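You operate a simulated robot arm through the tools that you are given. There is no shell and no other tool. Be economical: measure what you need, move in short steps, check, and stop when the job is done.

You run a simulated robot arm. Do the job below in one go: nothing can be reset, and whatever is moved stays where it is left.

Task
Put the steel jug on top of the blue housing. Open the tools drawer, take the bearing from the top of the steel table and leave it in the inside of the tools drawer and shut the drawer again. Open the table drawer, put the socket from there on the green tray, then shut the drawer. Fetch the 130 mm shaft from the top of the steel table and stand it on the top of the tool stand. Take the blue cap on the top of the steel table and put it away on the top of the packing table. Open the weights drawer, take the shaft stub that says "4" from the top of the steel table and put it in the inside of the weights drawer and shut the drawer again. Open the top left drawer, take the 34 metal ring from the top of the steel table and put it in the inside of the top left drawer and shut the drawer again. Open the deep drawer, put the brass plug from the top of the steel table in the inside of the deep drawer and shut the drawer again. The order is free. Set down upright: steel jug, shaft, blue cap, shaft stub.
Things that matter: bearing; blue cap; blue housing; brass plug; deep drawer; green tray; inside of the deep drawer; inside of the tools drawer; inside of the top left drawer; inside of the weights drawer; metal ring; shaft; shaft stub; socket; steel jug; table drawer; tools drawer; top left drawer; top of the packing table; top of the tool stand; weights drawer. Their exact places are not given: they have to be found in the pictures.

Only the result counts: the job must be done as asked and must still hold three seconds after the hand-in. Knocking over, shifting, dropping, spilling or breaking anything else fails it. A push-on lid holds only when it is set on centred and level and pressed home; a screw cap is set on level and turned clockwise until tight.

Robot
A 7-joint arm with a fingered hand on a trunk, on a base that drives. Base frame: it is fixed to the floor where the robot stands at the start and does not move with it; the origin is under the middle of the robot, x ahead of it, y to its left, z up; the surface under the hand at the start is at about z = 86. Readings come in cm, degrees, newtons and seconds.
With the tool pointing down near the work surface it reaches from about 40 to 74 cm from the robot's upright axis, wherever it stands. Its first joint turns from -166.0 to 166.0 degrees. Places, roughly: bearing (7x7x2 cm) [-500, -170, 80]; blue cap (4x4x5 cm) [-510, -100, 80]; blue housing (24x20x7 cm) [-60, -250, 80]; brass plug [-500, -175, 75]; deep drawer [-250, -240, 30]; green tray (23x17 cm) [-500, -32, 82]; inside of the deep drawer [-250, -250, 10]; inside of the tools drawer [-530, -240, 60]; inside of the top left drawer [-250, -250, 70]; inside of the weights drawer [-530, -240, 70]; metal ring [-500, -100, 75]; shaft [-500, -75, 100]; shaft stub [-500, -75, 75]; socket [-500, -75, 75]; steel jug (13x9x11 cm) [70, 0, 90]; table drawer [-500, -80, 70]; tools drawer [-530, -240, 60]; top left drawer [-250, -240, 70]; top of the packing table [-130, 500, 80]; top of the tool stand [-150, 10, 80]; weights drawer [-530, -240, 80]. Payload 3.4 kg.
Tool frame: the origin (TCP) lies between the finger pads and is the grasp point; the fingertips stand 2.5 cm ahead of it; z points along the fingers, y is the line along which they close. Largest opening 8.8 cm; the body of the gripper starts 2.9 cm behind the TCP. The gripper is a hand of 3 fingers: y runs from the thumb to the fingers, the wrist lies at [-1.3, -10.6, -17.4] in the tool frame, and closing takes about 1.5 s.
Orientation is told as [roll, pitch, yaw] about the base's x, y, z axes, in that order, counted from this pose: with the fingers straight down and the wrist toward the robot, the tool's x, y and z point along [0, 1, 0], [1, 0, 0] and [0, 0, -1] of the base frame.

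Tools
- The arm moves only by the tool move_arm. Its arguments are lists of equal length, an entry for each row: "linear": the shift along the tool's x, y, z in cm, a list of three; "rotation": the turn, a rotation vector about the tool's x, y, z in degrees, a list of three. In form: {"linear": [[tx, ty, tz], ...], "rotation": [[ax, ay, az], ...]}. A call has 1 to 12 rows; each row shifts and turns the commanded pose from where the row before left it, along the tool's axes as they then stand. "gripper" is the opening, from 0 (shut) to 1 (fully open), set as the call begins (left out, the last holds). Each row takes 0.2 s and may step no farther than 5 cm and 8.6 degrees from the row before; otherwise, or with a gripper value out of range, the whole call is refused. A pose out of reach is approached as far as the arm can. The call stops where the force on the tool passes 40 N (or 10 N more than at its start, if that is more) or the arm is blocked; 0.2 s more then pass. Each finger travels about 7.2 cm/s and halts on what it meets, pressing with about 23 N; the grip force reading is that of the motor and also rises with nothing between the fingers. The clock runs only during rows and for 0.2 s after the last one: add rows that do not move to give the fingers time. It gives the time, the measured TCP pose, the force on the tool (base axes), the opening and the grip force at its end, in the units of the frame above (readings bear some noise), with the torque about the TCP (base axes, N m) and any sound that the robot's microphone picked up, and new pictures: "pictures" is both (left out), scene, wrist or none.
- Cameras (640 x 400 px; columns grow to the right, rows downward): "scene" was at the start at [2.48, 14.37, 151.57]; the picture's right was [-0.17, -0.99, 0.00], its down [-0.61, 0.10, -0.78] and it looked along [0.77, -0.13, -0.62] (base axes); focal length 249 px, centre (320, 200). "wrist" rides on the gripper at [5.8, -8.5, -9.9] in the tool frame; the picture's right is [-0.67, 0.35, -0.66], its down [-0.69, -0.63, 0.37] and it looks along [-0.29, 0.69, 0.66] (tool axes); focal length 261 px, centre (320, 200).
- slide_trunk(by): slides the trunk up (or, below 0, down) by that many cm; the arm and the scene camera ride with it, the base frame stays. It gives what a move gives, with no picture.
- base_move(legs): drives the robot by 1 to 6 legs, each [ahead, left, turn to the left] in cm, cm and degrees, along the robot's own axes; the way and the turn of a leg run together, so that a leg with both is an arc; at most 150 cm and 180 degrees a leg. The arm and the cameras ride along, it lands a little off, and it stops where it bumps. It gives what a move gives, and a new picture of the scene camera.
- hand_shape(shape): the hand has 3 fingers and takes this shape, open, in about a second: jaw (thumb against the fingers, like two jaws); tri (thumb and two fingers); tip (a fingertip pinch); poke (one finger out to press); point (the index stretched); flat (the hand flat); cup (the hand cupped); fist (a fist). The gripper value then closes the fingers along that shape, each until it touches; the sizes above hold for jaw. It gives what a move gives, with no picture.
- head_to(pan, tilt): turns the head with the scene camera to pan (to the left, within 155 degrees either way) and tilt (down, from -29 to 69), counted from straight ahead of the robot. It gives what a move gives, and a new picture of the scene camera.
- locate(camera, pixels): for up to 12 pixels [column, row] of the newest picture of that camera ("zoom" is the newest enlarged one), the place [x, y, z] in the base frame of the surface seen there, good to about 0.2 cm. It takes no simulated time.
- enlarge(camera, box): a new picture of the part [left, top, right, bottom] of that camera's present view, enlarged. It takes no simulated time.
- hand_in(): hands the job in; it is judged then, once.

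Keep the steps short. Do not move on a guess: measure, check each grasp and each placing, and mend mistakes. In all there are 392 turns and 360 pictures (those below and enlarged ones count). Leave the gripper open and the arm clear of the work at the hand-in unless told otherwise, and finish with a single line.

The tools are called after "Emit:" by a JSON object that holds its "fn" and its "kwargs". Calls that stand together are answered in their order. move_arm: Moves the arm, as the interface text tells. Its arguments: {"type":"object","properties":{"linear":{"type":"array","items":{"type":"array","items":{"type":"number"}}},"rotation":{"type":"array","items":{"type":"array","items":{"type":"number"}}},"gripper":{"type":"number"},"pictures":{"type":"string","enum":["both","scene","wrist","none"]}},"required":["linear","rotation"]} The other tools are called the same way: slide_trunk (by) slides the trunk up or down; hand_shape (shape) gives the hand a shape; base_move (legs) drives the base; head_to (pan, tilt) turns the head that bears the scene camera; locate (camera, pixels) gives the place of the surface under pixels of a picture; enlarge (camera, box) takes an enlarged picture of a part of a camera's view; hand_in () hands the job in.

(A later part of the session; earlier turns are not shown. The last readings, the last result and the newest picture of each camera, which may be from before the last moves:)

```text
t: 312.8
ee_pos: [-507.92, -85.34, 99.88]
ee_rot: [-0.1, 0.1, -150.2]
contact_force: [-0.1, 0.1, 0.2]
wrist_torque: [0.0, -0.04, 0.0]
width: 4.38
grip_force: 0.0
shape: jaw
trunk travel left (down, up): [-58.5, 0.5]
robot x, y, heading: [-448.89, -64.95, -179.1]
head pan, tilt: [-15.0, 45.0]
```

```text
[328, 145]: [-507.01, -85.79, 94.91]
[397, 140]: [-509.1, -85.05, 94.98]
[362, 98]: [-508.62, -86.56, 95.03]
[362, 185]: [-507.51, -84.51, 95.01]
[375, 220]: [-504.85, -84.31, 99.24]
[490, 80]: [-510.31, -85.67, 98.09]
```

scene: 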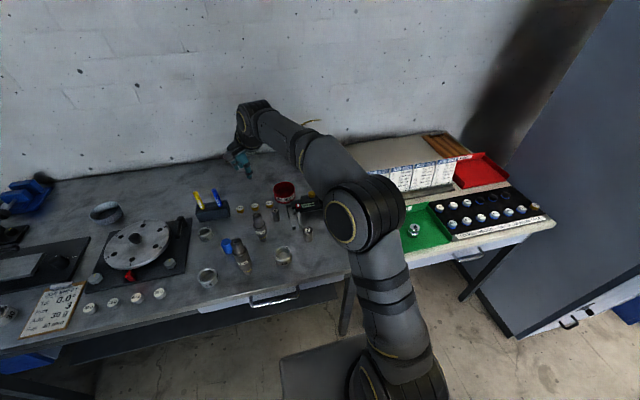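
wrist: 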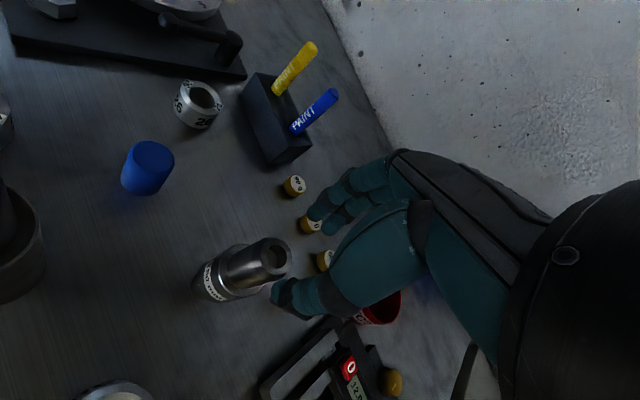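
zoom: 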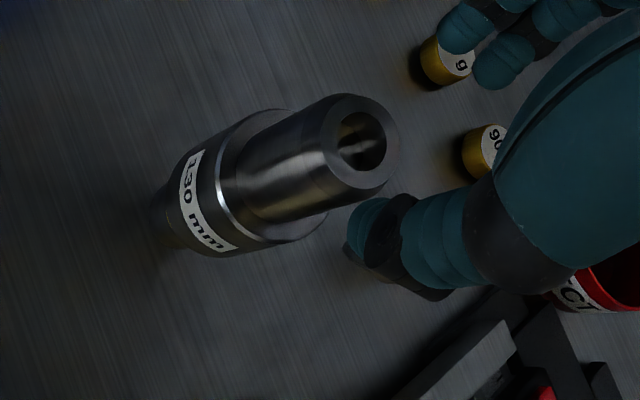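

Axis (−508.05,−85.5) matches the TCP. Lower 7.2 and close.

Emit:
{"fn": "move_arm", "kwargs": {"linear": [[0, 0.15, 3], [0, 0, 2.5], [0, 0, 1.7], [0, 0, 0]], "rotation": [[0, 0, 0], [0, 0, 0], [0, 0, 0], [0, 0, 0]], "pictures": "none"}}

Emit:
{"fn": "move_arm", "kwargs": {"linear": [[0, 0, 0], [0, 0, 0], [0, 0, 0], [0, 0, 0], [0, 0, 0], [0, 0, 0]], "rotation": [[0, 0, 0], [0, 0, 0], [0, 0, 0], [0, 0, 0], [0, 0, 0], [0, 0, 0]], "gripper": 0, "pictures": "wrist"}}

```text
t: 313.8
ee_pos: [-508.09, -85.57, 92.89]
ee_rot: [-0.1, 0.1, -150.2]
contact_force: [-0.4, 0.2, 0.7]
wrist_torque: [0.0, -0.04, -0.05]
width: 4.39
grip_force: 0.1
shape: jaw
trunk travel left (down, up): [-58.5, 0.5]
robot x, y, heading: [-448.39, -65.2, -178.9]
head pan, tilt: [-15.0, 45.0]
```

```text
t: 315.2
ee_pos: [-508.02, -85.62, 92.94]
ee_rot: [-0.1, 0.1, -150.1]
contact_force: [-0.5, 0.5, 1.6]
wrist_torque: [-0.03, 0.07, -0.04]
width: 2.58
grip_force: 23.1
shape: jaw
trunk travel left (down, up): [-58.5, 0.5]
robot x, y, heading: [-448.68, -65.15, -179.3]
head pan, tilt: [-15.0, 45.0]
```

wrist: 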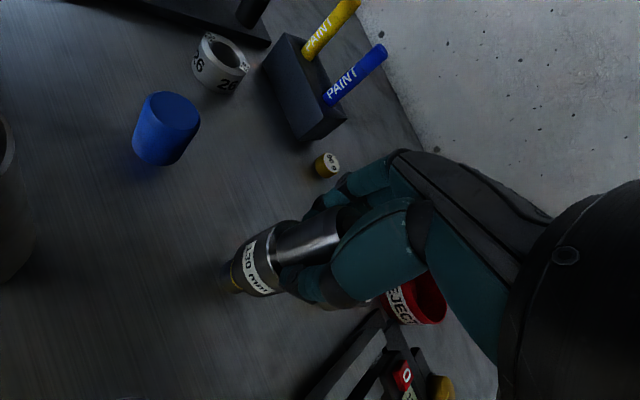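

Gripped (2.6). Lift straight up 22 cm.

Emit:
{"fn": "move_arm", "kwargs": {"linear": [[0, 0, -1], [0, 0, -3], [0, 0, -4], [0, 0, -5], [0, 0, -5], [0, 0, -4], [0, 0, 0]], "rotation": [[0, 0, 0], [0, 0, 0], [0, 0, 0], [0, 0, 0], [0, 0, 0], [0, 0, 0], [0, 0, 0]], "pictures": "both"}}

```text
t: 316.8
ee_pos: [-508.28, -85.72, 114.65]
ee_rot: [-0.1, 0.2, -150.2]
contact_force: [-0.7, -0.9, -6.1]
wrist_torque: [-0.01, 0.02, 0.0]
width: 2.3
grip_force: 22.5
shape: jaw
trunk travel left (down, up): [-58.5, 0.5]
robot x, y, heading: [-448.67, -64.75, -179.2]
head pan, tilt: [-15.0, 45.0]
```

scene: 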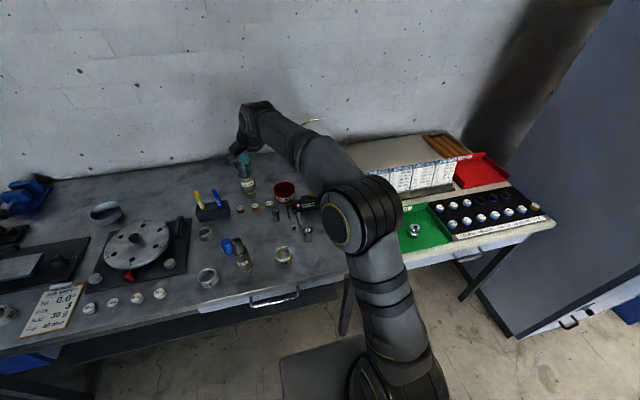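
wrist: 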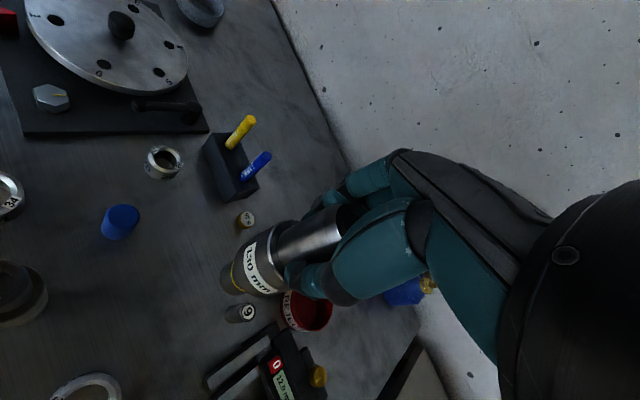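

Width fell 2.58→2.3; I wait a moment to see whether it's slipping.

Emit:
{"fn": "move_arm", "kwargs": {"linear": [[0, 0, 0], [0, 0, 0], [0, 0, 0], [0, 0, 0], [0, 0, 0], [0, 0, 0], [0, 0, 0], [0, 0, 0]], "rotation": [[0, 0, 0], [0, 0, 0], [0, 0, 0], [0, 0, 0], [0, 0, 0], [0, 0, 0], [0, 0, 0], [0, 0, 0]], "pictures": "wrist"}}

Emit:
{"fn": "enlarge", "kwargs": {"camera": "wrist", "box": [200, 170, 400, 320]}}

```text
t: 318.6
ee_pos: [-508.27, -85.66, 114.77]
ee_rot: [-0.2, 0.2, -150.2]
contact_force: [-0.4, 0.4, -7.7]
wrist_torque: [0.04, 0.0, -0.04]
width: 2.29
grip_force: 22.9
shape: jaw
trunk travel left (down, up): [-58.5, 0.5]
robot x, y, heading: [-448.85, -64.76, -179.1]
head pan, tilt: [-15.0, 45.0]
```

wrist: 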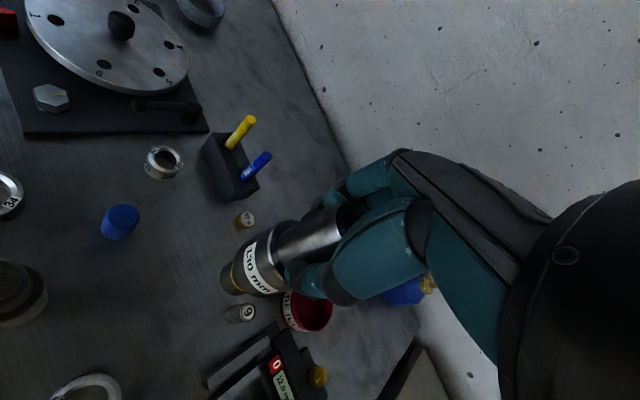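

```text
2.67 times, centred on (300, 245) of wrist
```

zoom: 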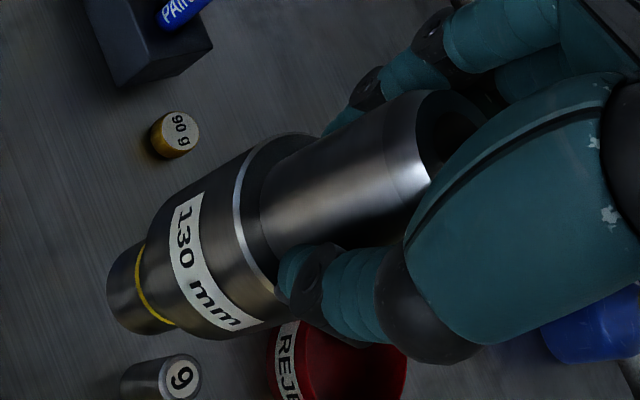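

Stable now. I measure the shaft's foot for its true offset below the TCP.

Emit:
{"fn": "locate", "kwargs": {"camera": "zoom", "pixels": [[112, 305], [118, 270], [150, 328], [200, 200], [255, 320], [430, 100], [420, 160]]}}

```text
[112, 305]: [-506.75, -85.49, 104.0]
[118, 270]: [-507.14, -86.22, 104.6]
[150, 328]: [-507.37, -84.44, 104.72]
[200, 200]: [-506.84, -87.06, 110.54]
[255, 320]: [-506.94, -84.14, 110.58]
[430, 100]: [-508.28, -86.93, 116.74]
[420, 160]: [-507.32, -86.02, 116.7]
```

No slip (top still 2.0 above the TCP; foot 11.0 below). Now back off, turn around and drive toward the tool stand.

Emit:
{"fn": "base_move", "kwargs": {"legs": [[-60, 15, 0], [0, 0, 90], [0, 0, 90], [110, 0, 0]]}}

Emit:
{"fn": "head_to", "kwargs": {"pan": 15, "tilt": 25}}

```text
t: 334.9
ee_pos: [-220.53, -55.93, 114.71]
ee_rot: [-0.1, 0.2, 30.4]
contact_force: [0.6, -0.3, -6.9]
wrist_torque: [0.0, 0.01, -0.02]
width: 2.3
grip_force: 23.0
shape: jaw
trunk travel left (down, up): [-58.5, 0.5]
robot x, y, heading: [-280.28, -77.41, 1.7]
head pan, tilt: [-15.0, 45.0]
```

scene: 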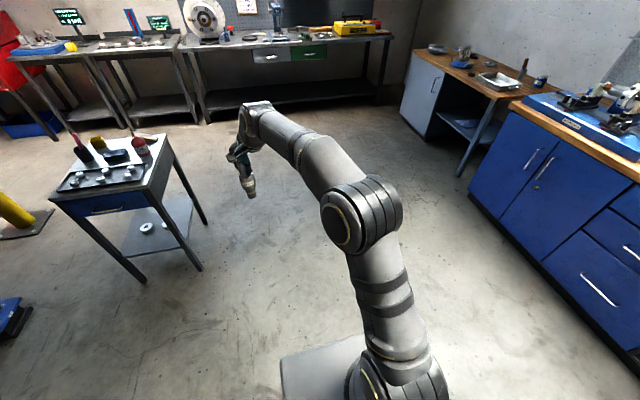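

```text
t: 335.8
ee_pos: [-220.7, -55.87, 114.68]
ee_rot: [0.0, 0.2, 30.6]
contact_force: [-0.2, 0.3, -6.0]
wrist_torque: [-0.03, 0.0, 0.02]
width: 2.25
grip_force: 22.9
shape: jaw
trunk travel left (down, up): [-58.5, 0.5]
robot x, y, heading: [-279.71, -77.31, 1.6]
head pan, tilt: [15.0, 25.0]
```

scene: 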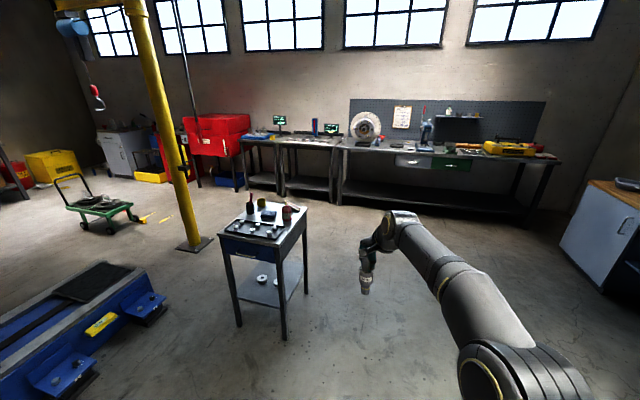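

Emit:
{"fn": "enlarge", "kwargs": {"camera": "scene", "box": [210, 180, 330, 260]}}

Emit:
{"fn": "locate", "kwargs": {"camera": "zoom", "pixels": [[75, 280], [370, 320], [520, 150], [260, 110], [300, 165], [350, 270], [420, 210], [440, 160], [210, 245], [180, 170]]}}

```text
5.00 times, centred on (270, 220) of scene
```

zoom: 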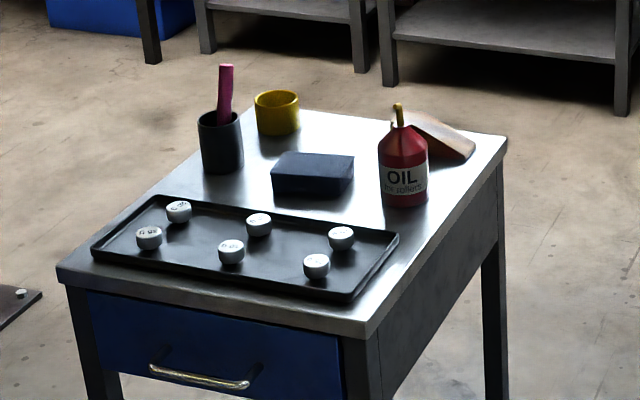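

```text
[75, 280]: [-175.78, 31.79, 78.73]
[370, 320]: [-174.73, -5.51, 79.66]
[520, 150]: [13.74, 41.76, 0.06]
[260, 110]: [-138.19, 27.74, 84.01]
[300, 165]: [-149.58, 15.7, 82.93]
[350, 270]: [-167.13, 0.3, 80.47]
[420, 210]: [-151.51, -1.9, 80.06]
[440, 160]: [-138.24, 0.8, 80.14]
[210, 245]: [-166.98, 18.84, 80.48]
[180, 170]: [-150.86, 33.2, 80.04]
```

Tool stand top z≈80, with a free spot behind the blue box around (−137,13). I approach from the −y side: drive ahead, turn left 90.

Emit:
{"fn": "base_move", "kwargs": {"legs": [[81, -4, -1.6], [81, 0, 0], [0, 0, 90]]}}

Emit:
{"fn": "head_to", "kwargs": {"pan": 5, "tilt": 40}}

```text
t: 347.7
ee_pos: [-138.65, -20.33, 114.71]
ee_rot: [-0.1, 0.3, 116.8]
contact_force: [-0.2, -0.7, -6.7]
wrist_torque: [-0.01, -0.04, 0.0]
width: 2.26
grip_force: 23.2
shape: jaw
trunk travel left (down, up): [-58.5, 0.5]
robot x, y, heading: [-120.93, -81.01, 88.1]
head pan, tilt: [15.0, 25.0]
```

scene: 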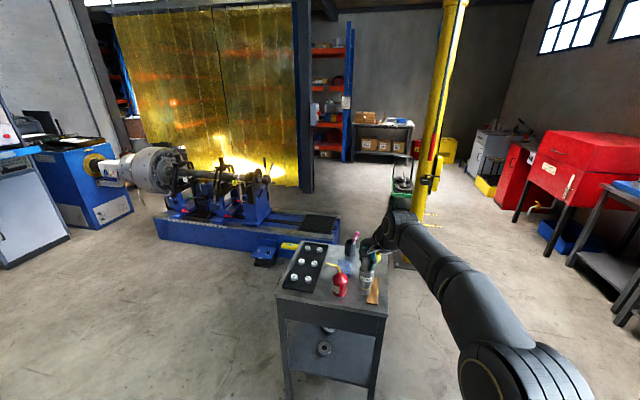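

```text
t: 348.5
ee_pos: [-138.72, -20.36, 114.73]
ee_rot: [-0.1, 0.1, 116.9]
contact_force: [-0.3, -0.6, -6.5]
wrist_torque: [-0.05, 0.0, -0.01]
width: 2.28
grip_force: 22.3
shape: jaw
trunk travel left (down, up): [-58.5, 0.5]
robot x, y, heading: [-120.98, -81.37, 88.1]
head pan, tilt: [5.0, 40.0]
```

scene: 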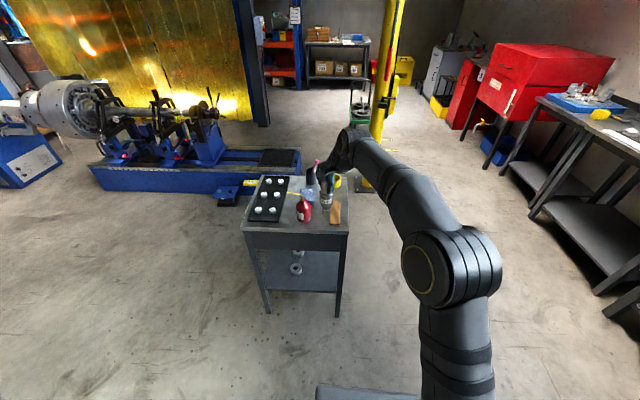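

Drive 15 closer and inspect with both cameras.

Emit:
{"fn": "base_move", "kwargs": {"legs": [[15, 0, 2]]}}

Emit:
{"fn": "move_arm", "kwargs": {"linear": [[0, 0, 0]], "rotation": [[0, 0, 0]], "pictures": "wrist"}}

Emit:
{"fn": "enlarge", "kwargs": {"camera": "scene", "box": [220, 160, 380, 280]}}

```text
t: 349.9
ee_pos: [-140.38, -5.75, 114.67]
ee_rot: [-0.1, 0.2, 118.9]
contact_force: [-0.5, 0.4, -6.3]
wrist_torque: [-0.01, -0.01, 0.01]
width: 2.29
grip_force: 22.1
shape: jaw
trunk travel left (down, up): [-58.5, 0.5]
robot x, y, heading: [-120.62, -65.94, 90.0]
head pan, tilt: [5.0, 40.0]
```

scene: 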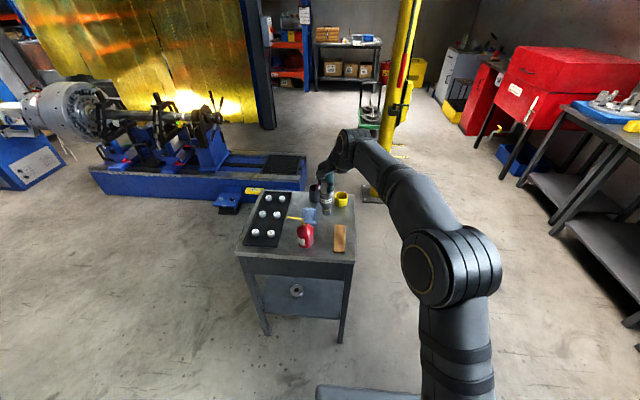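

```text
t: 350.3
ee_pos: [-140.43, -5.8, 114.5]
ee_rot: [-0.2, 0.2, 118.9]
contact_force: [-0.5, -0.1, -6.7]
wrist_torque: [-0.01, 0.01, 0.0]
width: 2.27
grip_force: 22.8
shape: jaw
trunk travel left (down, up): [-58.5, 0.5]
robot x, y, heading: [-120.62, -66.0, 89.9]
head pan, tilt: [5.0, 40.0]
```

wrist: 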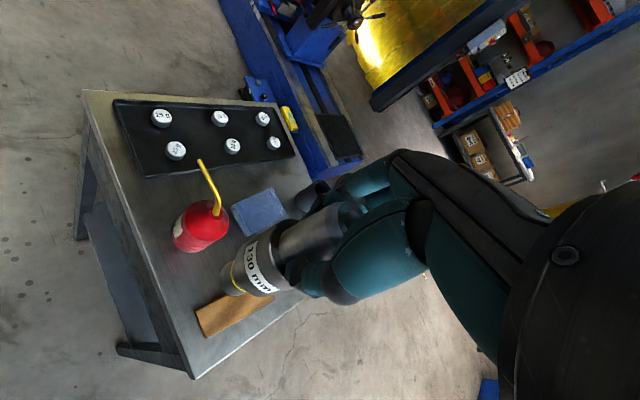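

```text
3.33 times, centred on (300, 220) of scene
```

zoom: 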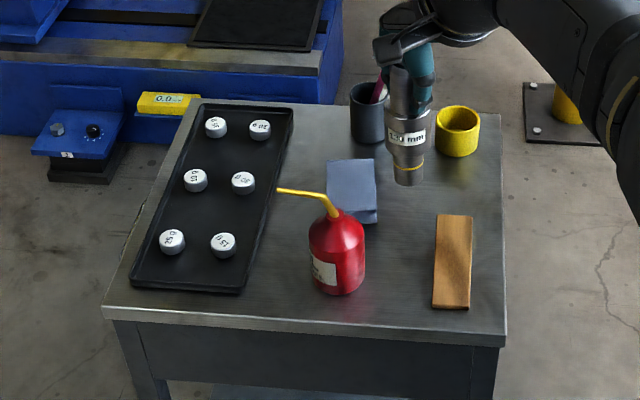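

Emit:
{"fn": "locate", "kwargs": {"camera": "zoom", "pixels": [[400, 230], [460, 190], [435, 215], [470, 218], [376, 190], [377, 220], [335, 185], [362, 260], [440, 135], [458, 155], [330, 215], [380, 140]]}}

```text
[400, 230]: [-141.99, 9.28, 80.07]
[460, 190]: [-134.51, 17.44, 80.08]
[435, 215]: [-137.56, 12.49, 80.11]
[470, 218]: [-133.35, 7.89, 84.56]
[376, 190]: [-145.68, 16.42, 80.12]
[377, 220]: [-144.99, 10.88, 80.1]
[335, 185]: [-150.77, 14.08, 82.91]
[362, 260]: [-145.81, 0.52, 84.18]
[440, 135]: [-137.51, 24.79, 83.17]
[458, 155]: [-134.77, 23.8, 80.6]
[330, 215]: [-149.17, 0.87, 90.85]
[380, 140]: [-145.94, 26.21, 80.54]
```

Free spot (−139,16). Drive 21.8 ahead and 1.4 right to bring the shaft over it.

Emit:
{"fn": "base_move", "kwargs": {"legs": [[21.8, -1.4, 0]]}}

Emit:
{"fn": "move_arm", "kwargs": {"linear": [[0, 0, 4], [0, 0, 4], [0, 0, 4], [0, 0, 0]], "rotation": [[0, 0, 0], [0, 0, 0], [0, 0, 0], [0, 0, 0]], "pictures": "both"}}

```text
t: 351.9
ee_pos: [-139.1, 16.06, 114.75]
ee_rot: [-0.1, 0.4, 118.9]
contact_force: [0.0, 0.3, -6.2]
wrist_torque: [0.0, 0.01, -0.01]
width: 2.29
grip_force: 23.0
shape: jaw
trunk travel left (down, up): [-58.5, 0.5]
robot x, y, heading: [-119.24, -44.34, 89.9]
head pan, tilt: [5.0, 40.0]
```

scene: 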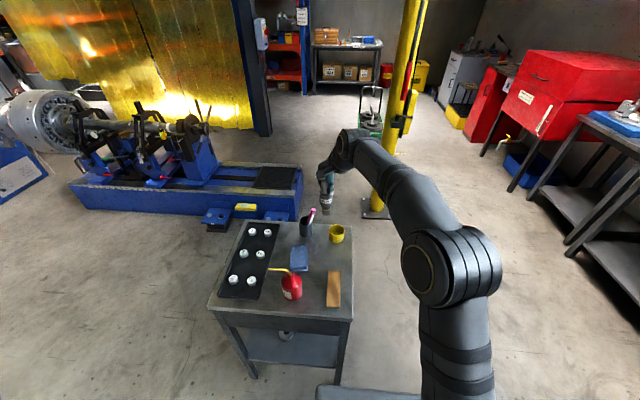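

```text
t: 352.9
ee_pos: [-138.72, 15.85, 102.61]
ee_rot: [-0.1, 0.2, 118.9]
contact_force: [0.3, -0.5, -7.3]
wrist_torque: [-0.03, -0.01, 0.03]
width: 2.27
grip_force: 23.5
shape: jaw
trunk travel left (down, up): [-58.5, 0.5]
robot x, y, heading: [-119.25, -44.04, 90.0]
head pan, tilt: [5.0, 40.0]
```

scene: 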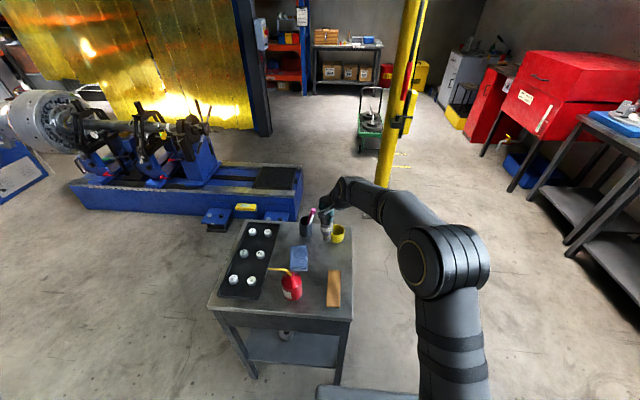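
wrist: 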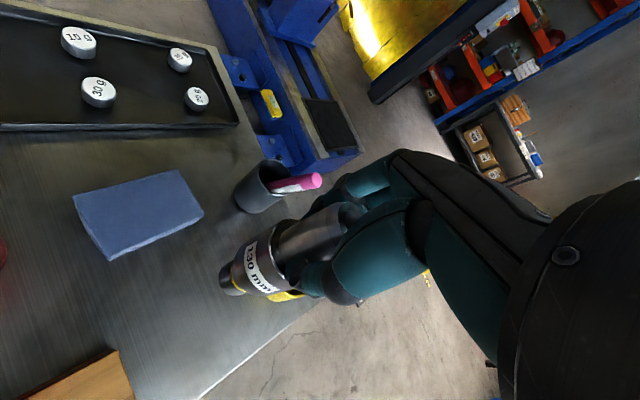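

I check the pen tip, cup and the shaft foot.

Emit:
{"fn": "locate", "kwargs": {"camera": "wrist", "pixels": [[312, 181], [255, 190], [225, 285], [235, 295], [290, 296], [200, 210], [100, 360], [330, 200]]}}

```text
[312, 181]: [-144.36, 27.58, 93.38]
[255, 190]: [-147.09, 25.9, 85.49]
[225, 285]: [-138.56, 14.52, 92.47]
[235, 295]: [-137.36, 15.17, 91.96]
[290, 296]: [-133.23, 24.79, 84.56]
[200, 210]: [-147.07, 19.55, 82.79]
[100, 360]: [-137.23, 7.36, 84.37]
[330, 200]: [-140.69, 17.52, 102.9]
```

Clear. Lower 11, then small steps.

Emit:
{"fn": "move_arm", "kwargs": {"linear": [[0, 0, 4], [0, 0, 3], [0, 0, 2.5], [0, 0, 1], [0, 0, 0.5], [0, 0, 0]], "rotation": [[0, 0, 0], [0, 0, 0], [0, 0, 0], [0, 0, 0], [0, 0, 0], [0, 0, 0]], "pictures": "none"}}

Emit:
{"fn": "move_arm", "kwargs": {"linear": [[0, 0, 0.2], [0, 0, 0.15], [0, 0, 0]], "rotation": [[0, 0, 0], [0, 0, 0], [0, 0, 0]], "pictures": "none"}}

```text
t: 354.4
ee_pos: [-139.04, 15.8, 91.59]
ee_rot: [0.0, 0.3, 119.0]
contact_force: [-0.2, -0.2, -6.1]
wrist_torque: [0.0, 0.0, -0.04]
width: 2.31
grip_force: 23.1
shape: jaw
trunk travel left (down, up): [-58.5, 0.5]
robot x, y, heading: [-119.51, -43.92, 90.1]
head pan, tilt: [5.0, 40.0]
```

```text
t: 355.1
ee_pos: [-138.96, 15.89, 91.34]
ee_rot: [-0.1, 0.2, 118.9]
contact_force: [-0.5, -0.7, -6.8]
wrist_torque: [0.01, 0.0, 0.01]
width: 2.28
grip_force: 23.3
shape: jaw
trunk travel left (down, up): [-58.5, 0.5]
robot x, y, heading: [-119.45, -43.86, 89.8]
head pan, tilt: [5.0, 40.0]
```

Emit:
{"fn": "move_arm", "kwargs": {"linear": [[0, 0, 0.15], [0, 0, 0.15], [0, 0, 0]], "rotation": [[0, 0, 0], [0, 0, 0], [0, 0, 0]], "pictures": "none"}}

Emit:
{"fn": "move_arm", "kwargs": {"linear": [[0, 0, 0.1], [0, 0, 0]], "rotation": [[0, 0, 0], [0, 0, 0]], "pictures": "wrist"}}

```text
t: 355.9
ee_pos: [-138.91, 15.87, 91.13]
ee_rot: [-0.2, 0.2, 118.9]
contact_force: [0.2, -1.1, -0.8]
wrist_torque: [-0.06, -0.03, 0.0]
width: 2.31
grip_force: 23.4
shape: jaw
trunk travel left (down, up): [-58.5, 0.5]
robot x, y, heading: [-119.79, -44.04, 90.0]
head pan, tilt: [5.0, 40.0]
```

```text
t: 356.6
ee_pos: [-139.0, 15.8, 91.11]
ee_rot: [0.0, 0.1, 118.9]
contact_force: [1.2, -1.0, 5.3]
wrist_torque: [-0.08, -0.03, 0.03]
width: 2.31
grip_force: 23.0
shape: jaw
trunk travel left (down, up): [-58.5, 0.5]
robot x, y, heading: [-119.81, -44.04, 89.9]
head pan, tilt: [5.0, 40.0]
```

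wrist: 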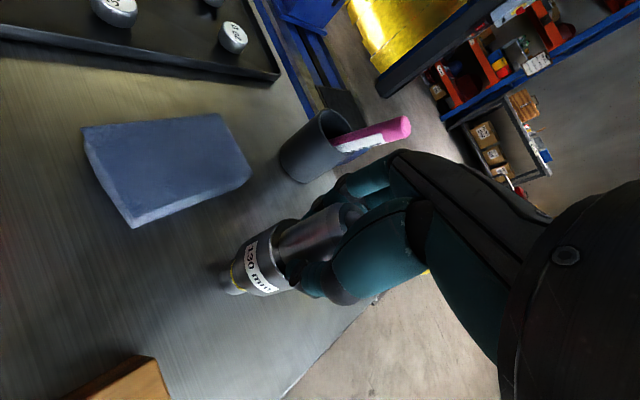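

Contact (weight carried). I open a little first, then more, then rise.

Emit:
{"fn": "move_arm", "kwargs": {"linear": [[0, 0, 0], [0, 0, 0], [0, 0, 0]], "rotation": [[0, 0, 0], [0, 0, 0], [0, 0, 0]], "gripper": 0.33, "pictures": "wrist"}}

Emit:
{"fn": "move_arm", "kwargs": {"linear": [[0, 0, 0], [0, 0, 0], [0, 0, 0], [0, 0, -1], [0, 0, -2], [0, 0, -4], [0, 0, -4], [0, 0, -4], [0, 0, -4], [0, 0, 0]], "rotation": [[0, 0, 0], [0, 0, 0], [0, 0, 0], [0, 0, 0], [0, 0, 0], [0, 0, 0], [0, 0, 0], [0, 0, 0], [0, 0, 0], [0, 0, 0]], "gripper": 0.6, "pictures": "both"}}

```text
t: 357.4
ee_pos: [-138.93, 15.86, 90.96]
ee_rot: [-0.1, 0.2, 118.9]
contact_force: [0.2, -0.3, 0.8]
wrist_torque: [-0.02, 0.03, -0.04]
width: 2.89
grip_force: 0.1
shape: jaw
trunk travel left (down, up): [-58.5, 0.5]
robot x, y, heading: [-119.31, -43.86, 90.2]
head pan, tilt: [5.0, 40.0]
```

wrist: 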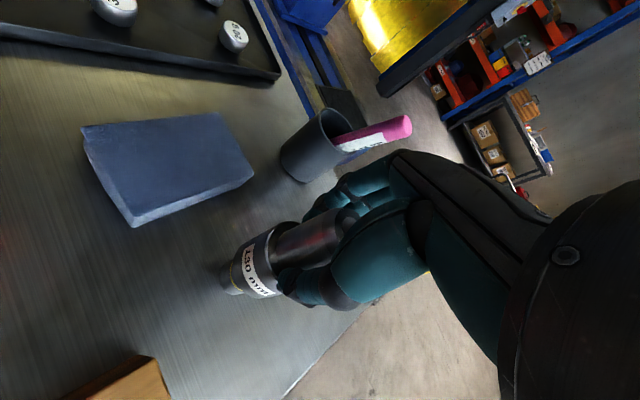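

```text
t: 359.6
ee_pos: [-138.85, 15.79, 110.34]
ee_rot: [-0.1, 0.2, 119.0]
contact_force: [0.3, 1.3, 0.4]
wrist_torque: [-0.01, -0.02, 0.0]
width: 5.27
grip_force: 0.0
shape: jaw
trunk travel left (down, up): [-58.5, 0.5]
robot x, y, heading: [-119.14, -44.15, 90.1]
head pan, tilt: [5.0, 40.0]
```

scene: 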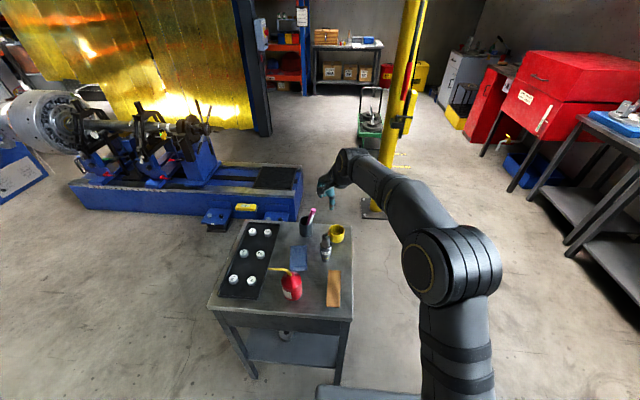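
wrist: 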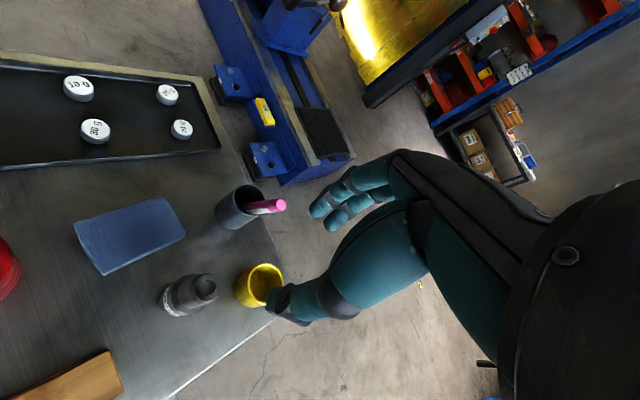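

The shaft stands on the tool stand. Next: the blue bench. Back off, turn around, and drive to look at its drawers.

Emit:
{"fn": "base_move", "kwargs": {"legs": [[-60, 0, 0], [0, 0, 90], [0, 0, 90], [0, -115, 0]]}}

Emit:
{"fn": "head_to", "kwargs": {"pan": -10, "tilt": 32}}

```text
t: 376.0
ee_pos: [-214.2, -163.03, 110.15]
ee_rot: [0.0, 0.2, -60.8]
contact_force: [-1.1, -0.6, 0.0]
wrist_torque: [0.03, -0.04, 0.01]
width: 5.25
grip_force: 0.0
shape: jaw
trunk travel left (down, up): [-58.5, 0.5]
robot x, y, heading: [-234.02, -103.19, -90.0]
head pan, tilt: [5.0, 40.0]
```

scene: 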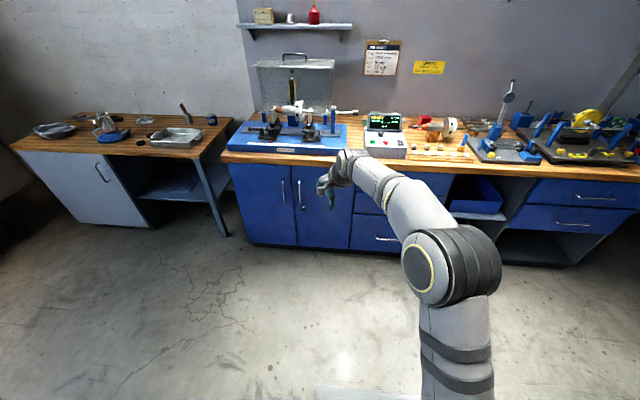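

```text
t: 376.8
ee_pos: [-214.11, -162.99, 110.22]
ee_rot: [-0.2, 0.2, -60.9]
contact_force: [0.1, -0.6, -0.4]
wrist_torque: [-0.04, 0.0, -0.03]
width: 5.27
grip_force: 0.1
shape: jaw
trunk travel left (down, up): [-58.5, 0.5]
robot x, y, heading: [-234.19, -103.51, -89.7]
head pan, tilt: [-10.0, 32.0]
```

scene: 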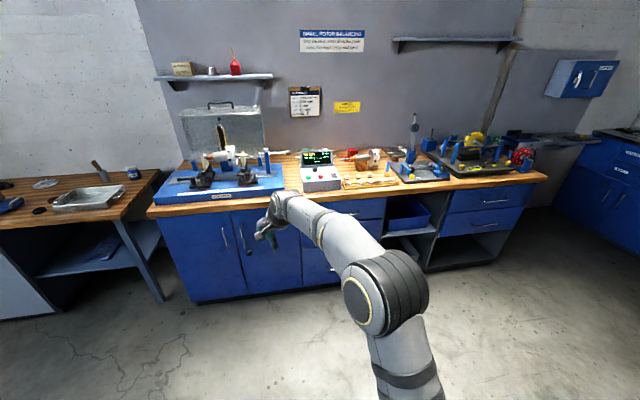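

I strafe right to see the drawer column unobstructed.

Emit:
{"fn": "base_move", "kwargs": {"legs": [[10, -45, 0]]}}

Emit:
{"fn": "enlarge", "kwargs": {"camera": "scene", "box": [150, 180, 390, 330]}}

```text
t: 379.6
ee_pos: [-259.98, -173.17, 110.23]
ee_rot: [-0.1, 0.2, -60.9]
contact_force: [-0.9, 0.4, 0.2]
wrist_torque: [0.03, -0.01, 0.03]
width: 5.25
grip_force: 0.1
shape: jaw
trunk travel left (down, up): [-58.5, 0.5]
robot x, y, heading: [-279.89, -113.51, -90.1]
head pan, tilt: [-10.0, 32.0]
```

scene: 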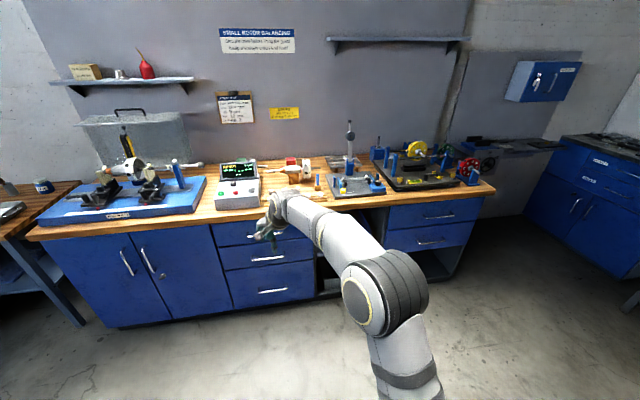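

```text
2.67 times, centred on (270, 255) of scene
```

zoom: 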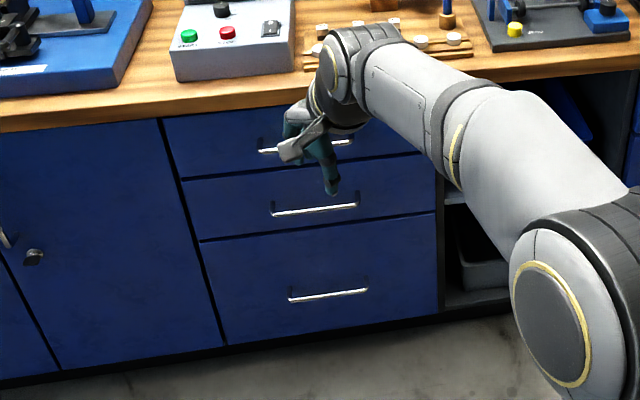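

Emit:
{"fn": "locate", "kwargs": {"camera": "zoom", "pixels": [[268, 151], [345, 142], [280, 212], [315, 209], [355, 205], [292, 299], [328, 295], [366, 290], [240, 135], [320, 250], [180, 150], [430, 190]]}}

```text
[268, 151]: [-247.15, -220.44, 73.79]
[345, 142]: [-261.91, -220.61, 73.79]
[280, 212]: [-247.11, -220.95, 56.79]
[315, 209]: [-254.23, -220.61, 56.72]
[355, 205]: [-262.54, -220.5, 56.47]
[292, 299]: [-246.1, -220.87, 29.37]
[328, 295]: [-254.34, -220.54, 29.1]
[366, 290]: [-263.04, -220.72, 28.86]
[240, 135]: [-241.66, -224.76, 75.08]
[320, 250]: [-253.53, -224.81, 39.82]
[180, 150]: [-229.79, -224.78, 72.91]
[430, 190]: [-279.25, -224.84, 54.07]
```

Column of three drawers: top bar z 73.8, deep bar z 29.1, both x −247…−262, y −220.6. I set the hand for the handle: yaw straight, shift left, pitch −45°.

Emit:
{"fn": "move_arm", "kwargs": {"linear": [[0, 0, 0], [0, 0, 0], [0, 0, 0], [0, 0, 0], [3, 0, 0], [4, 0, 0], [4, 0, 0]], "rotation": [[0, 0, 7.3], [0, 0, 7.3], [0, 0, 7.3], [0, 0, 7.3], [0, 0, 0], [0, 0, 0], [0, 0, 0]], "gripper": 0.5, "pictures": "none"}}

Emit:
{"fn": "move_arm", "kwargs": {"linear": [[0, 0, 0], [0, 0, 0], [0, 0, 0], [0, 0, 0], [0, 0, 0], [0, 0, 0], [0, 0, 0]], "rotation": [[-7.5, 0, 0], [-7.5, 0, 0], [-7.5, 0, 0], [-7.5, 0, 0], [-7.5, 0, 0], [-7.5, 0, 0], [0, 0, 0]], "pictures": "scene"}}

```text
t: 381.2
ee_pos: [-248.88, -173.04, 109.9]
ee_rot: [-0.2, 0.0, -90.3]
contact_force: [-0.1, 0.4, 0.2]
wrist_torque: [-0.01, 0.02, -0.03]
width: 4.45
grip_force: 0.2
shape: jaw
trunk travel left (down, up): [-58.5, 0.5]
robot x, y, heading: [-279.45, -113.17, -90.0]
head pan, tilt: [-10.0, 32.0]
```

```text
t: 382.8
ee_pos: [-248.92, -173.13, 110.31]
ee_rot: [-0.1, -44.9, -89.9]
contact_force: [-0.5, -0.9, 0.0]
wrist_torque: [-0.03, 0.01, 0.01]
width: 4.46
grip_force: 0.2
shape: jaw
trunk travel left (down, up): [-58.5, 0.5]
robot x, y, heading: [-279.28, -113.4, -89.8]
head pan, tilt: [-10.0, 32.0]
```

scene: 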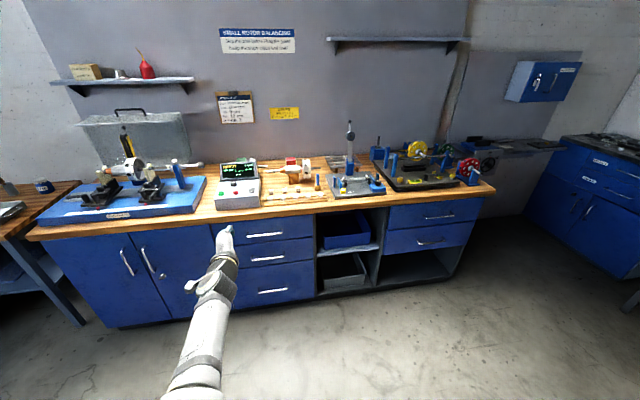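

Drive to the top handle and lower the trunk 31.

Emit:
{"fn": "base_move", "kwargs": {"legs": [[39, -5.8, 0]]}}

Emit:
{"fn": "slide_trunk", "kwargs": {"by": -30}}

Emit:
{"fn": "move_arm", "kwargs": {"linear": [[0, 0, 0]], "rotation": [[0, 0, 0]], "pictures": "wrist"}}

```text
t: 385.2
ee_pos: [-254.87, -212.72, 110.16]
ee_rot: [-0.3, -44.9, -90.1]
contact_force: [0.7, 0.3, 0.3]
wrist_torque: [0.0, -0.01, 0.0]
width: 4.42
grip_force: 0.1
shape: jaw
trunk travel left (down, up): [-58.5, 0.5]
robot x, y, heading: [-285.22, -153.03, -90.0]
head pan, tilt: [-10.0, 32.0]
```

scene: 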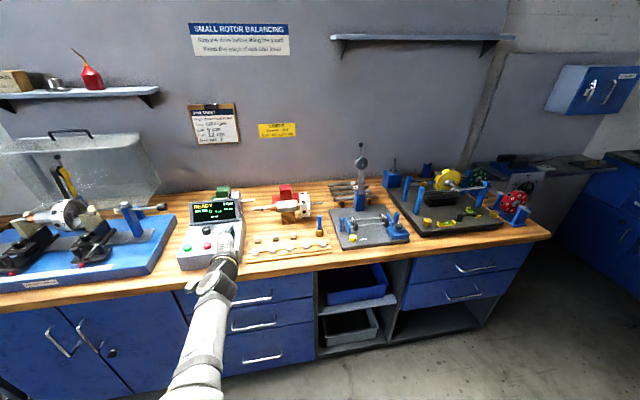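

```text
t: 388.2
ee_pos: [-254.85, -212.57, 80.28]
ee_rot: [-0.3, -44.9, -90.2]
contact_force: [0.1, 0.6, -0.9]
wrist_torque: [-0.01, -0.02, 0.02]
width: 4.43
grip_force: 0.1
shape: jaw
trunk travel left (down, up): [-28.5, 30.5]
robot x, y, heading: [-285.57, -152.49, -90.0]
head pan, tilt: [-10.0, 32.0]
```

```text
t: 388.6
ee_pos: [-255.0, -212.63, 80.16]
ee_rot: [-0.4, -45.0, -90.1]
contact_force: [0.3, -0.6, 0.2]
wrist_torque: [0.01, 0.03, -0.02]
width: 4.43
grip_force: 0.0
shape: jaw
trunk travel left (down, up): [-28.5, 30.5]
robot x, y, heading: [-285.44, -153.06, -89.9]
head pan, tilt: [-10.0, 32.0]
```

wrist: 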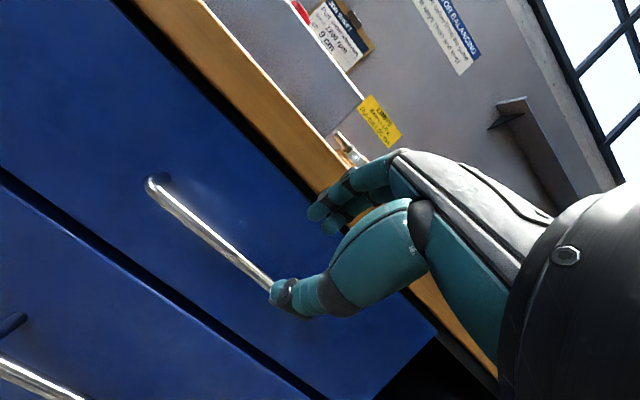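

Emit:
{"fn": "locate", "kwargs": {"camera": "wrist", "pixels": [[180, 205], [215, 240], [245, 265], [330, 185], [280, 130]]}}

```text
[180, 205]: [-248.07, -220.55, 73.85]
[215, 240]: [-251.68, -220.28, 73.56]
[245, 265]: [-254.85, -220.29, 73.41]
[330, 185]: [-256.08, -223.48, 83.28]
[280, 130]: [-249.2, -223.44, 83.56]
```

Emit:
{"fn": "move_arm", "kwargs": {"linear": [[0, 0.6, 3], [0, 0, 3], [0, 0, 2.2], [0, 0, 1.5], [0, 0, 0]], "rotation": [[0, 0, 0], [0, 0, 0], [0, 0, 0], [0, 0, 0], [0, 0, 0]], "pictures": "none"}}

Emit:
{"fn": "move_arm", "kwargs": {"linear": [[0, 0, 0], [0, 0, 0], [0, 0, 0], [0, 0, 0], [0, 0, 0], [0, 0, 0]], "rotation": [[0, 0, 0], [0, 0, 0], [0, 0, 0], [0, 0, 0], [0, 0, 0], [0, 0, 0]], "gripper": 0, "pictures": "wrist"}}

Emit:
{"fn": "base_move", "kwargs": {"legs": [[-22, 0, 0]]}}

```text
t: 389.9
ee_pos: [-254.96, -219.93, 73.71]
ee_rot: [-0.3, -44.9, -90.1]
contact_force: [-0.2, -0.6, 0.9]
wrist_torque: [-0.01, 0.03, 0.01]
width: 4.44
grip_force: 0.1
shape: jaw
trunk travel left (down, up): [-28.5, 30.5]
robot x, y, heading: [-285.78, -152.7, -90.0]
head pan, tilt: [-10.0, 32.0]
```

```text
t: 391.2
ee_pos: [-255.06, -220.13, 73.47]
ee_rot: [-0.3, -44.8, -90.1]
contact_force: [-1.8, -2.3, -10.2]
wrist_torque: [0.08, -0.06, -0.03]
width: 0.26
grip_force: 23.0
shape: jaw
trunk travel left (down, up): [-28.5, 30.5]
robot x, y, heading: [-285.18, -153.12, -89.8]
head pan, tilt: [-10.0, 32.0]
```

wrist: 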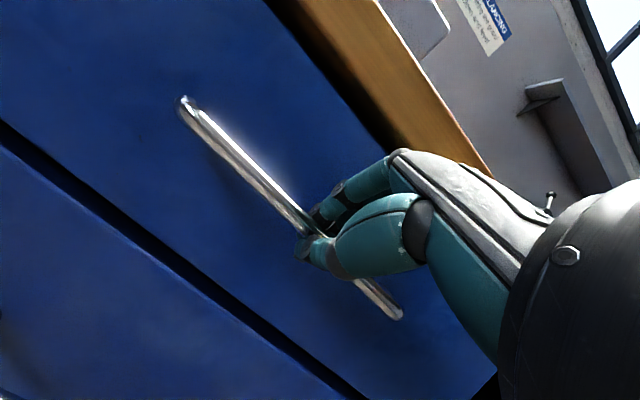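

```text
t: 392.9
ee_pos: [-254.88, -198.13, 73.68]
ee_rot: [-0.3, -44.8, -90.2]
contact_force: [-2.3, -1.0, -12.4]
wrist_torque: [0.13, -0.02, -0.03]
width: 0.27
grip_force: 22.9
shape: jaw
trunk travel left (down, up): [-28.5, 30.5]
robot x, y, heading: [-285.42, -131.0, -89.8]
head pan, tilt: [-10.0, 32.0]
```

scene: 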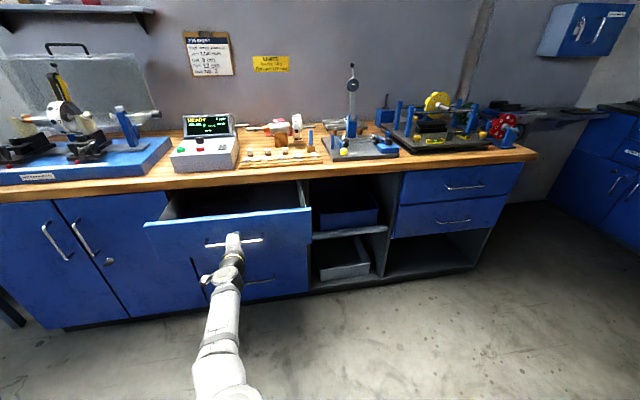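

Open 22 cm. Release, back off, raise, level, and look inside.

Emit:
{"fn": "move_arm", "kwargs": {"linear": [[0, 0, 0], [0, 0, 0], [0, 0, 0], [0, 0, -3], [0, 0, -4], [0, 0, -4]], "rotation": [[0, 0, 0], [0, 0, 0], [0, 0, 0], [0, 0, 0], [0, 0, 0], [0, 0, 0]], "gripper": 0.5, "pictures": "none"}}

Emit:
{"fn": "slide_trunk", "kwargs": {"by": 30}}

Emit:
{"fn": "move_arm", "kwargs": {"linear": [[0, 0, 0], [0, 0, 0], [0, 0, 0], [0, 0, 0], [0, 0, 0], [0, 0, 0], [0, 0, 0]], "rotation": [[7.5, 0, 0], [7.5, 0, 0], [7.5, 0, 0], [7.5, 0, 0], [7.5, 0, 0], [7.5, 0, 0], [0, 0, 0]], "pictures": "both"}}

```text
t: 394.3
ee_pos: [-254.93, -190.29, 81.43]
ee_rot: [-0.3, -44.8, -90.1]
contact_force: [-0.4, 0.4, 0.0]
wrist_torque: [0.03, 0.01, -0.01]
width: 4.38
grip_force: 0.1
shape: jaw
trunk travel left (down, up): [-28.5, 30.5]
robot x, y, heading: [-285.37, -130.86, -90.0]
head pan, tilt: [-10.0, 32.0]
```

```text
t: 397.3
ee_pos: [-254.9, -190.23, 111.25]
ee_rot: [-0.2, -44.9, -90.2]
contact_force: [1.4, 0.9, -0.4]
wrist_torque: [0.0, 0.01, -0.03]
width: 4.36
grip_force: 0.1
shape: jaw
trunk travel left (down, up): [-58.5, 0.5]
robot x, y, heading: [-285.45, -131.08, -89.8]
head pan, tilt: [-10.0, 32.0]
```

```text
t: 398.9
ee_pos: [-254.8, -190.33, 111.42]
ee_rot: [-0.2, 0.2, -90.2]
contact_force: [0.5, 0.3, -0.4]
wrist_torque: [0.01, 0.0, 0.0]
width: 4.35
grip_force: 0.2
shape: jaw
trunk travel left (down, up): [-58.5, 0.5]
robot x, y, heading: [-285.52, -131.08, -89.9]
head pan, tilt: [-10.0, 32.0]
```

scene: 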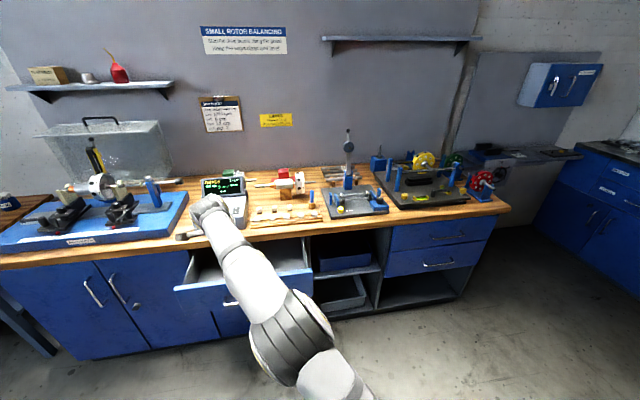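
wrist: 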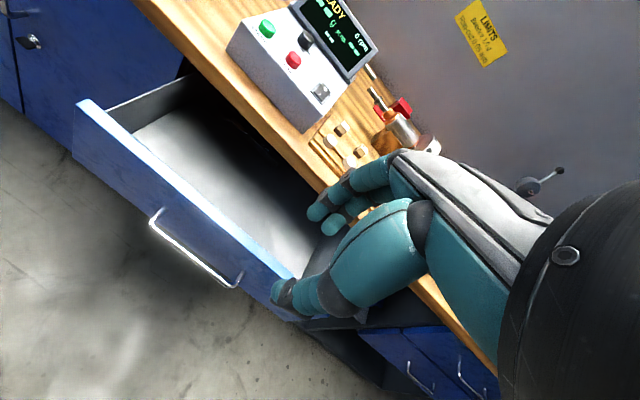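

Drawer looks empty in front. I measure its floor and panel.

Emit:
{"fn": "locate", "kwargs": {"camera": "wrist", "pixels": [[200, 150], [240, 200], [270, 225], [180, 190], [280, 180], [220, 225], [300, 245], [120, 150]]}}

Emit:
{"fn": "enlarge", "kwargs": {"camera": "wrist", "box": [70, 60, 330, 290]}}

```text
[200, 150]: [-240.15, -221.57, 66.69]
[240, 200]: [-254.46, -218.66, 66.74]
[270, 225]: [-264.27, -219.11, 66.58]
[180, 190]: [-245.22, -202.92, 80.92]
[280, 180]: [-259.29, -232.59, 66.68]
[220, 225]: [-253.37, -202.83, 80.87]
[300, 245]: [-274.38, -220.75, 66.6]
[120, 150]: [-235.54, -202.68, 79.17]
```

```text
1.74 times, centred on (200, 175) of wrist
```

zoom: 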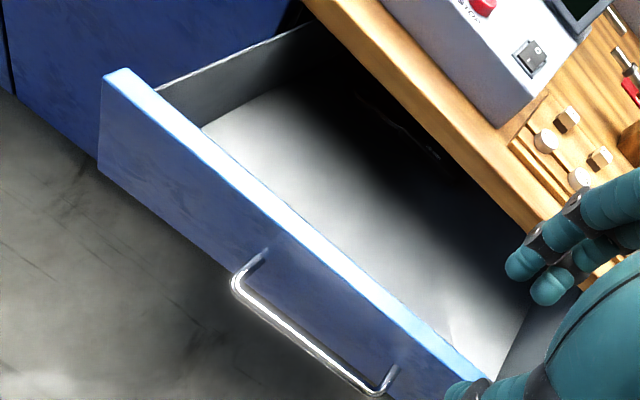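

Floor z 66.6, panel top z 81. Now fetch ring 34: turn and drive to the steel table.

Emit:
{"fn": "base_move", "kwargs": {"legs": [[-10, 0, 0], [0, 0, -90], [120, -12, 0]]}}

Emit:
{"fn": "head_to", "kwargs": {"pan": -5, "tilt": 45}}

```text
t: 409.6
ee_pos: [-463.45, -142.78, 111.39]
ee_rot: [-0.1, 0.1, -178.9]
contact_force: [0.3, 0.3, 0.7]
wrist_torque: [0.01, 0.03, 0.01]
width: 4.37
grip_force: 0.0
shape: jaw
trunk travel left (down, up): [-58.5, 0.5]
robot x, y, heading: [-405.06, -110.95, -178.5]
head pan, tilt: [-10.0, 32.0]
```

scene: 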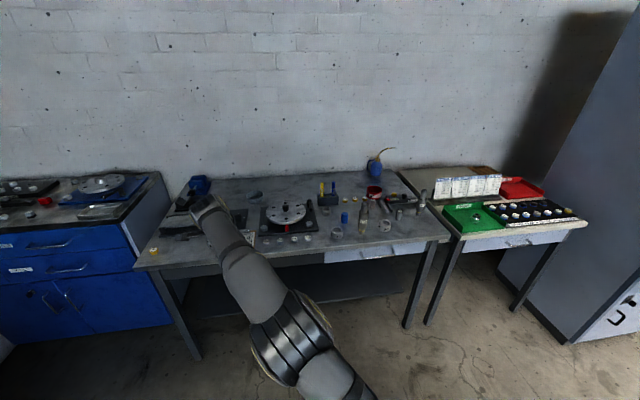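

```text
t: 410.3
ee_pos: [-463.44, -142.77, 111.35]
ee_rot: [-0.1, 0.0, -179.0]
contact_force: [-0.6, -0.2, 0.8]
wrist_torque: [0.01, 0.0, 0.02]
width: 4.34
grip_force: 0.0
shape: jaw
trunk travel left (down, up): [-58.5, 0.5]
robot x, y, heading: [-404.88, -111.03, -178.9]
head pan, tilt: [-5.0, 45.0]
```

scene: 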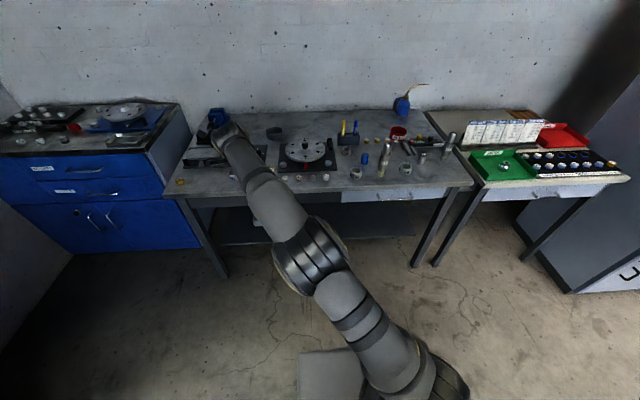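

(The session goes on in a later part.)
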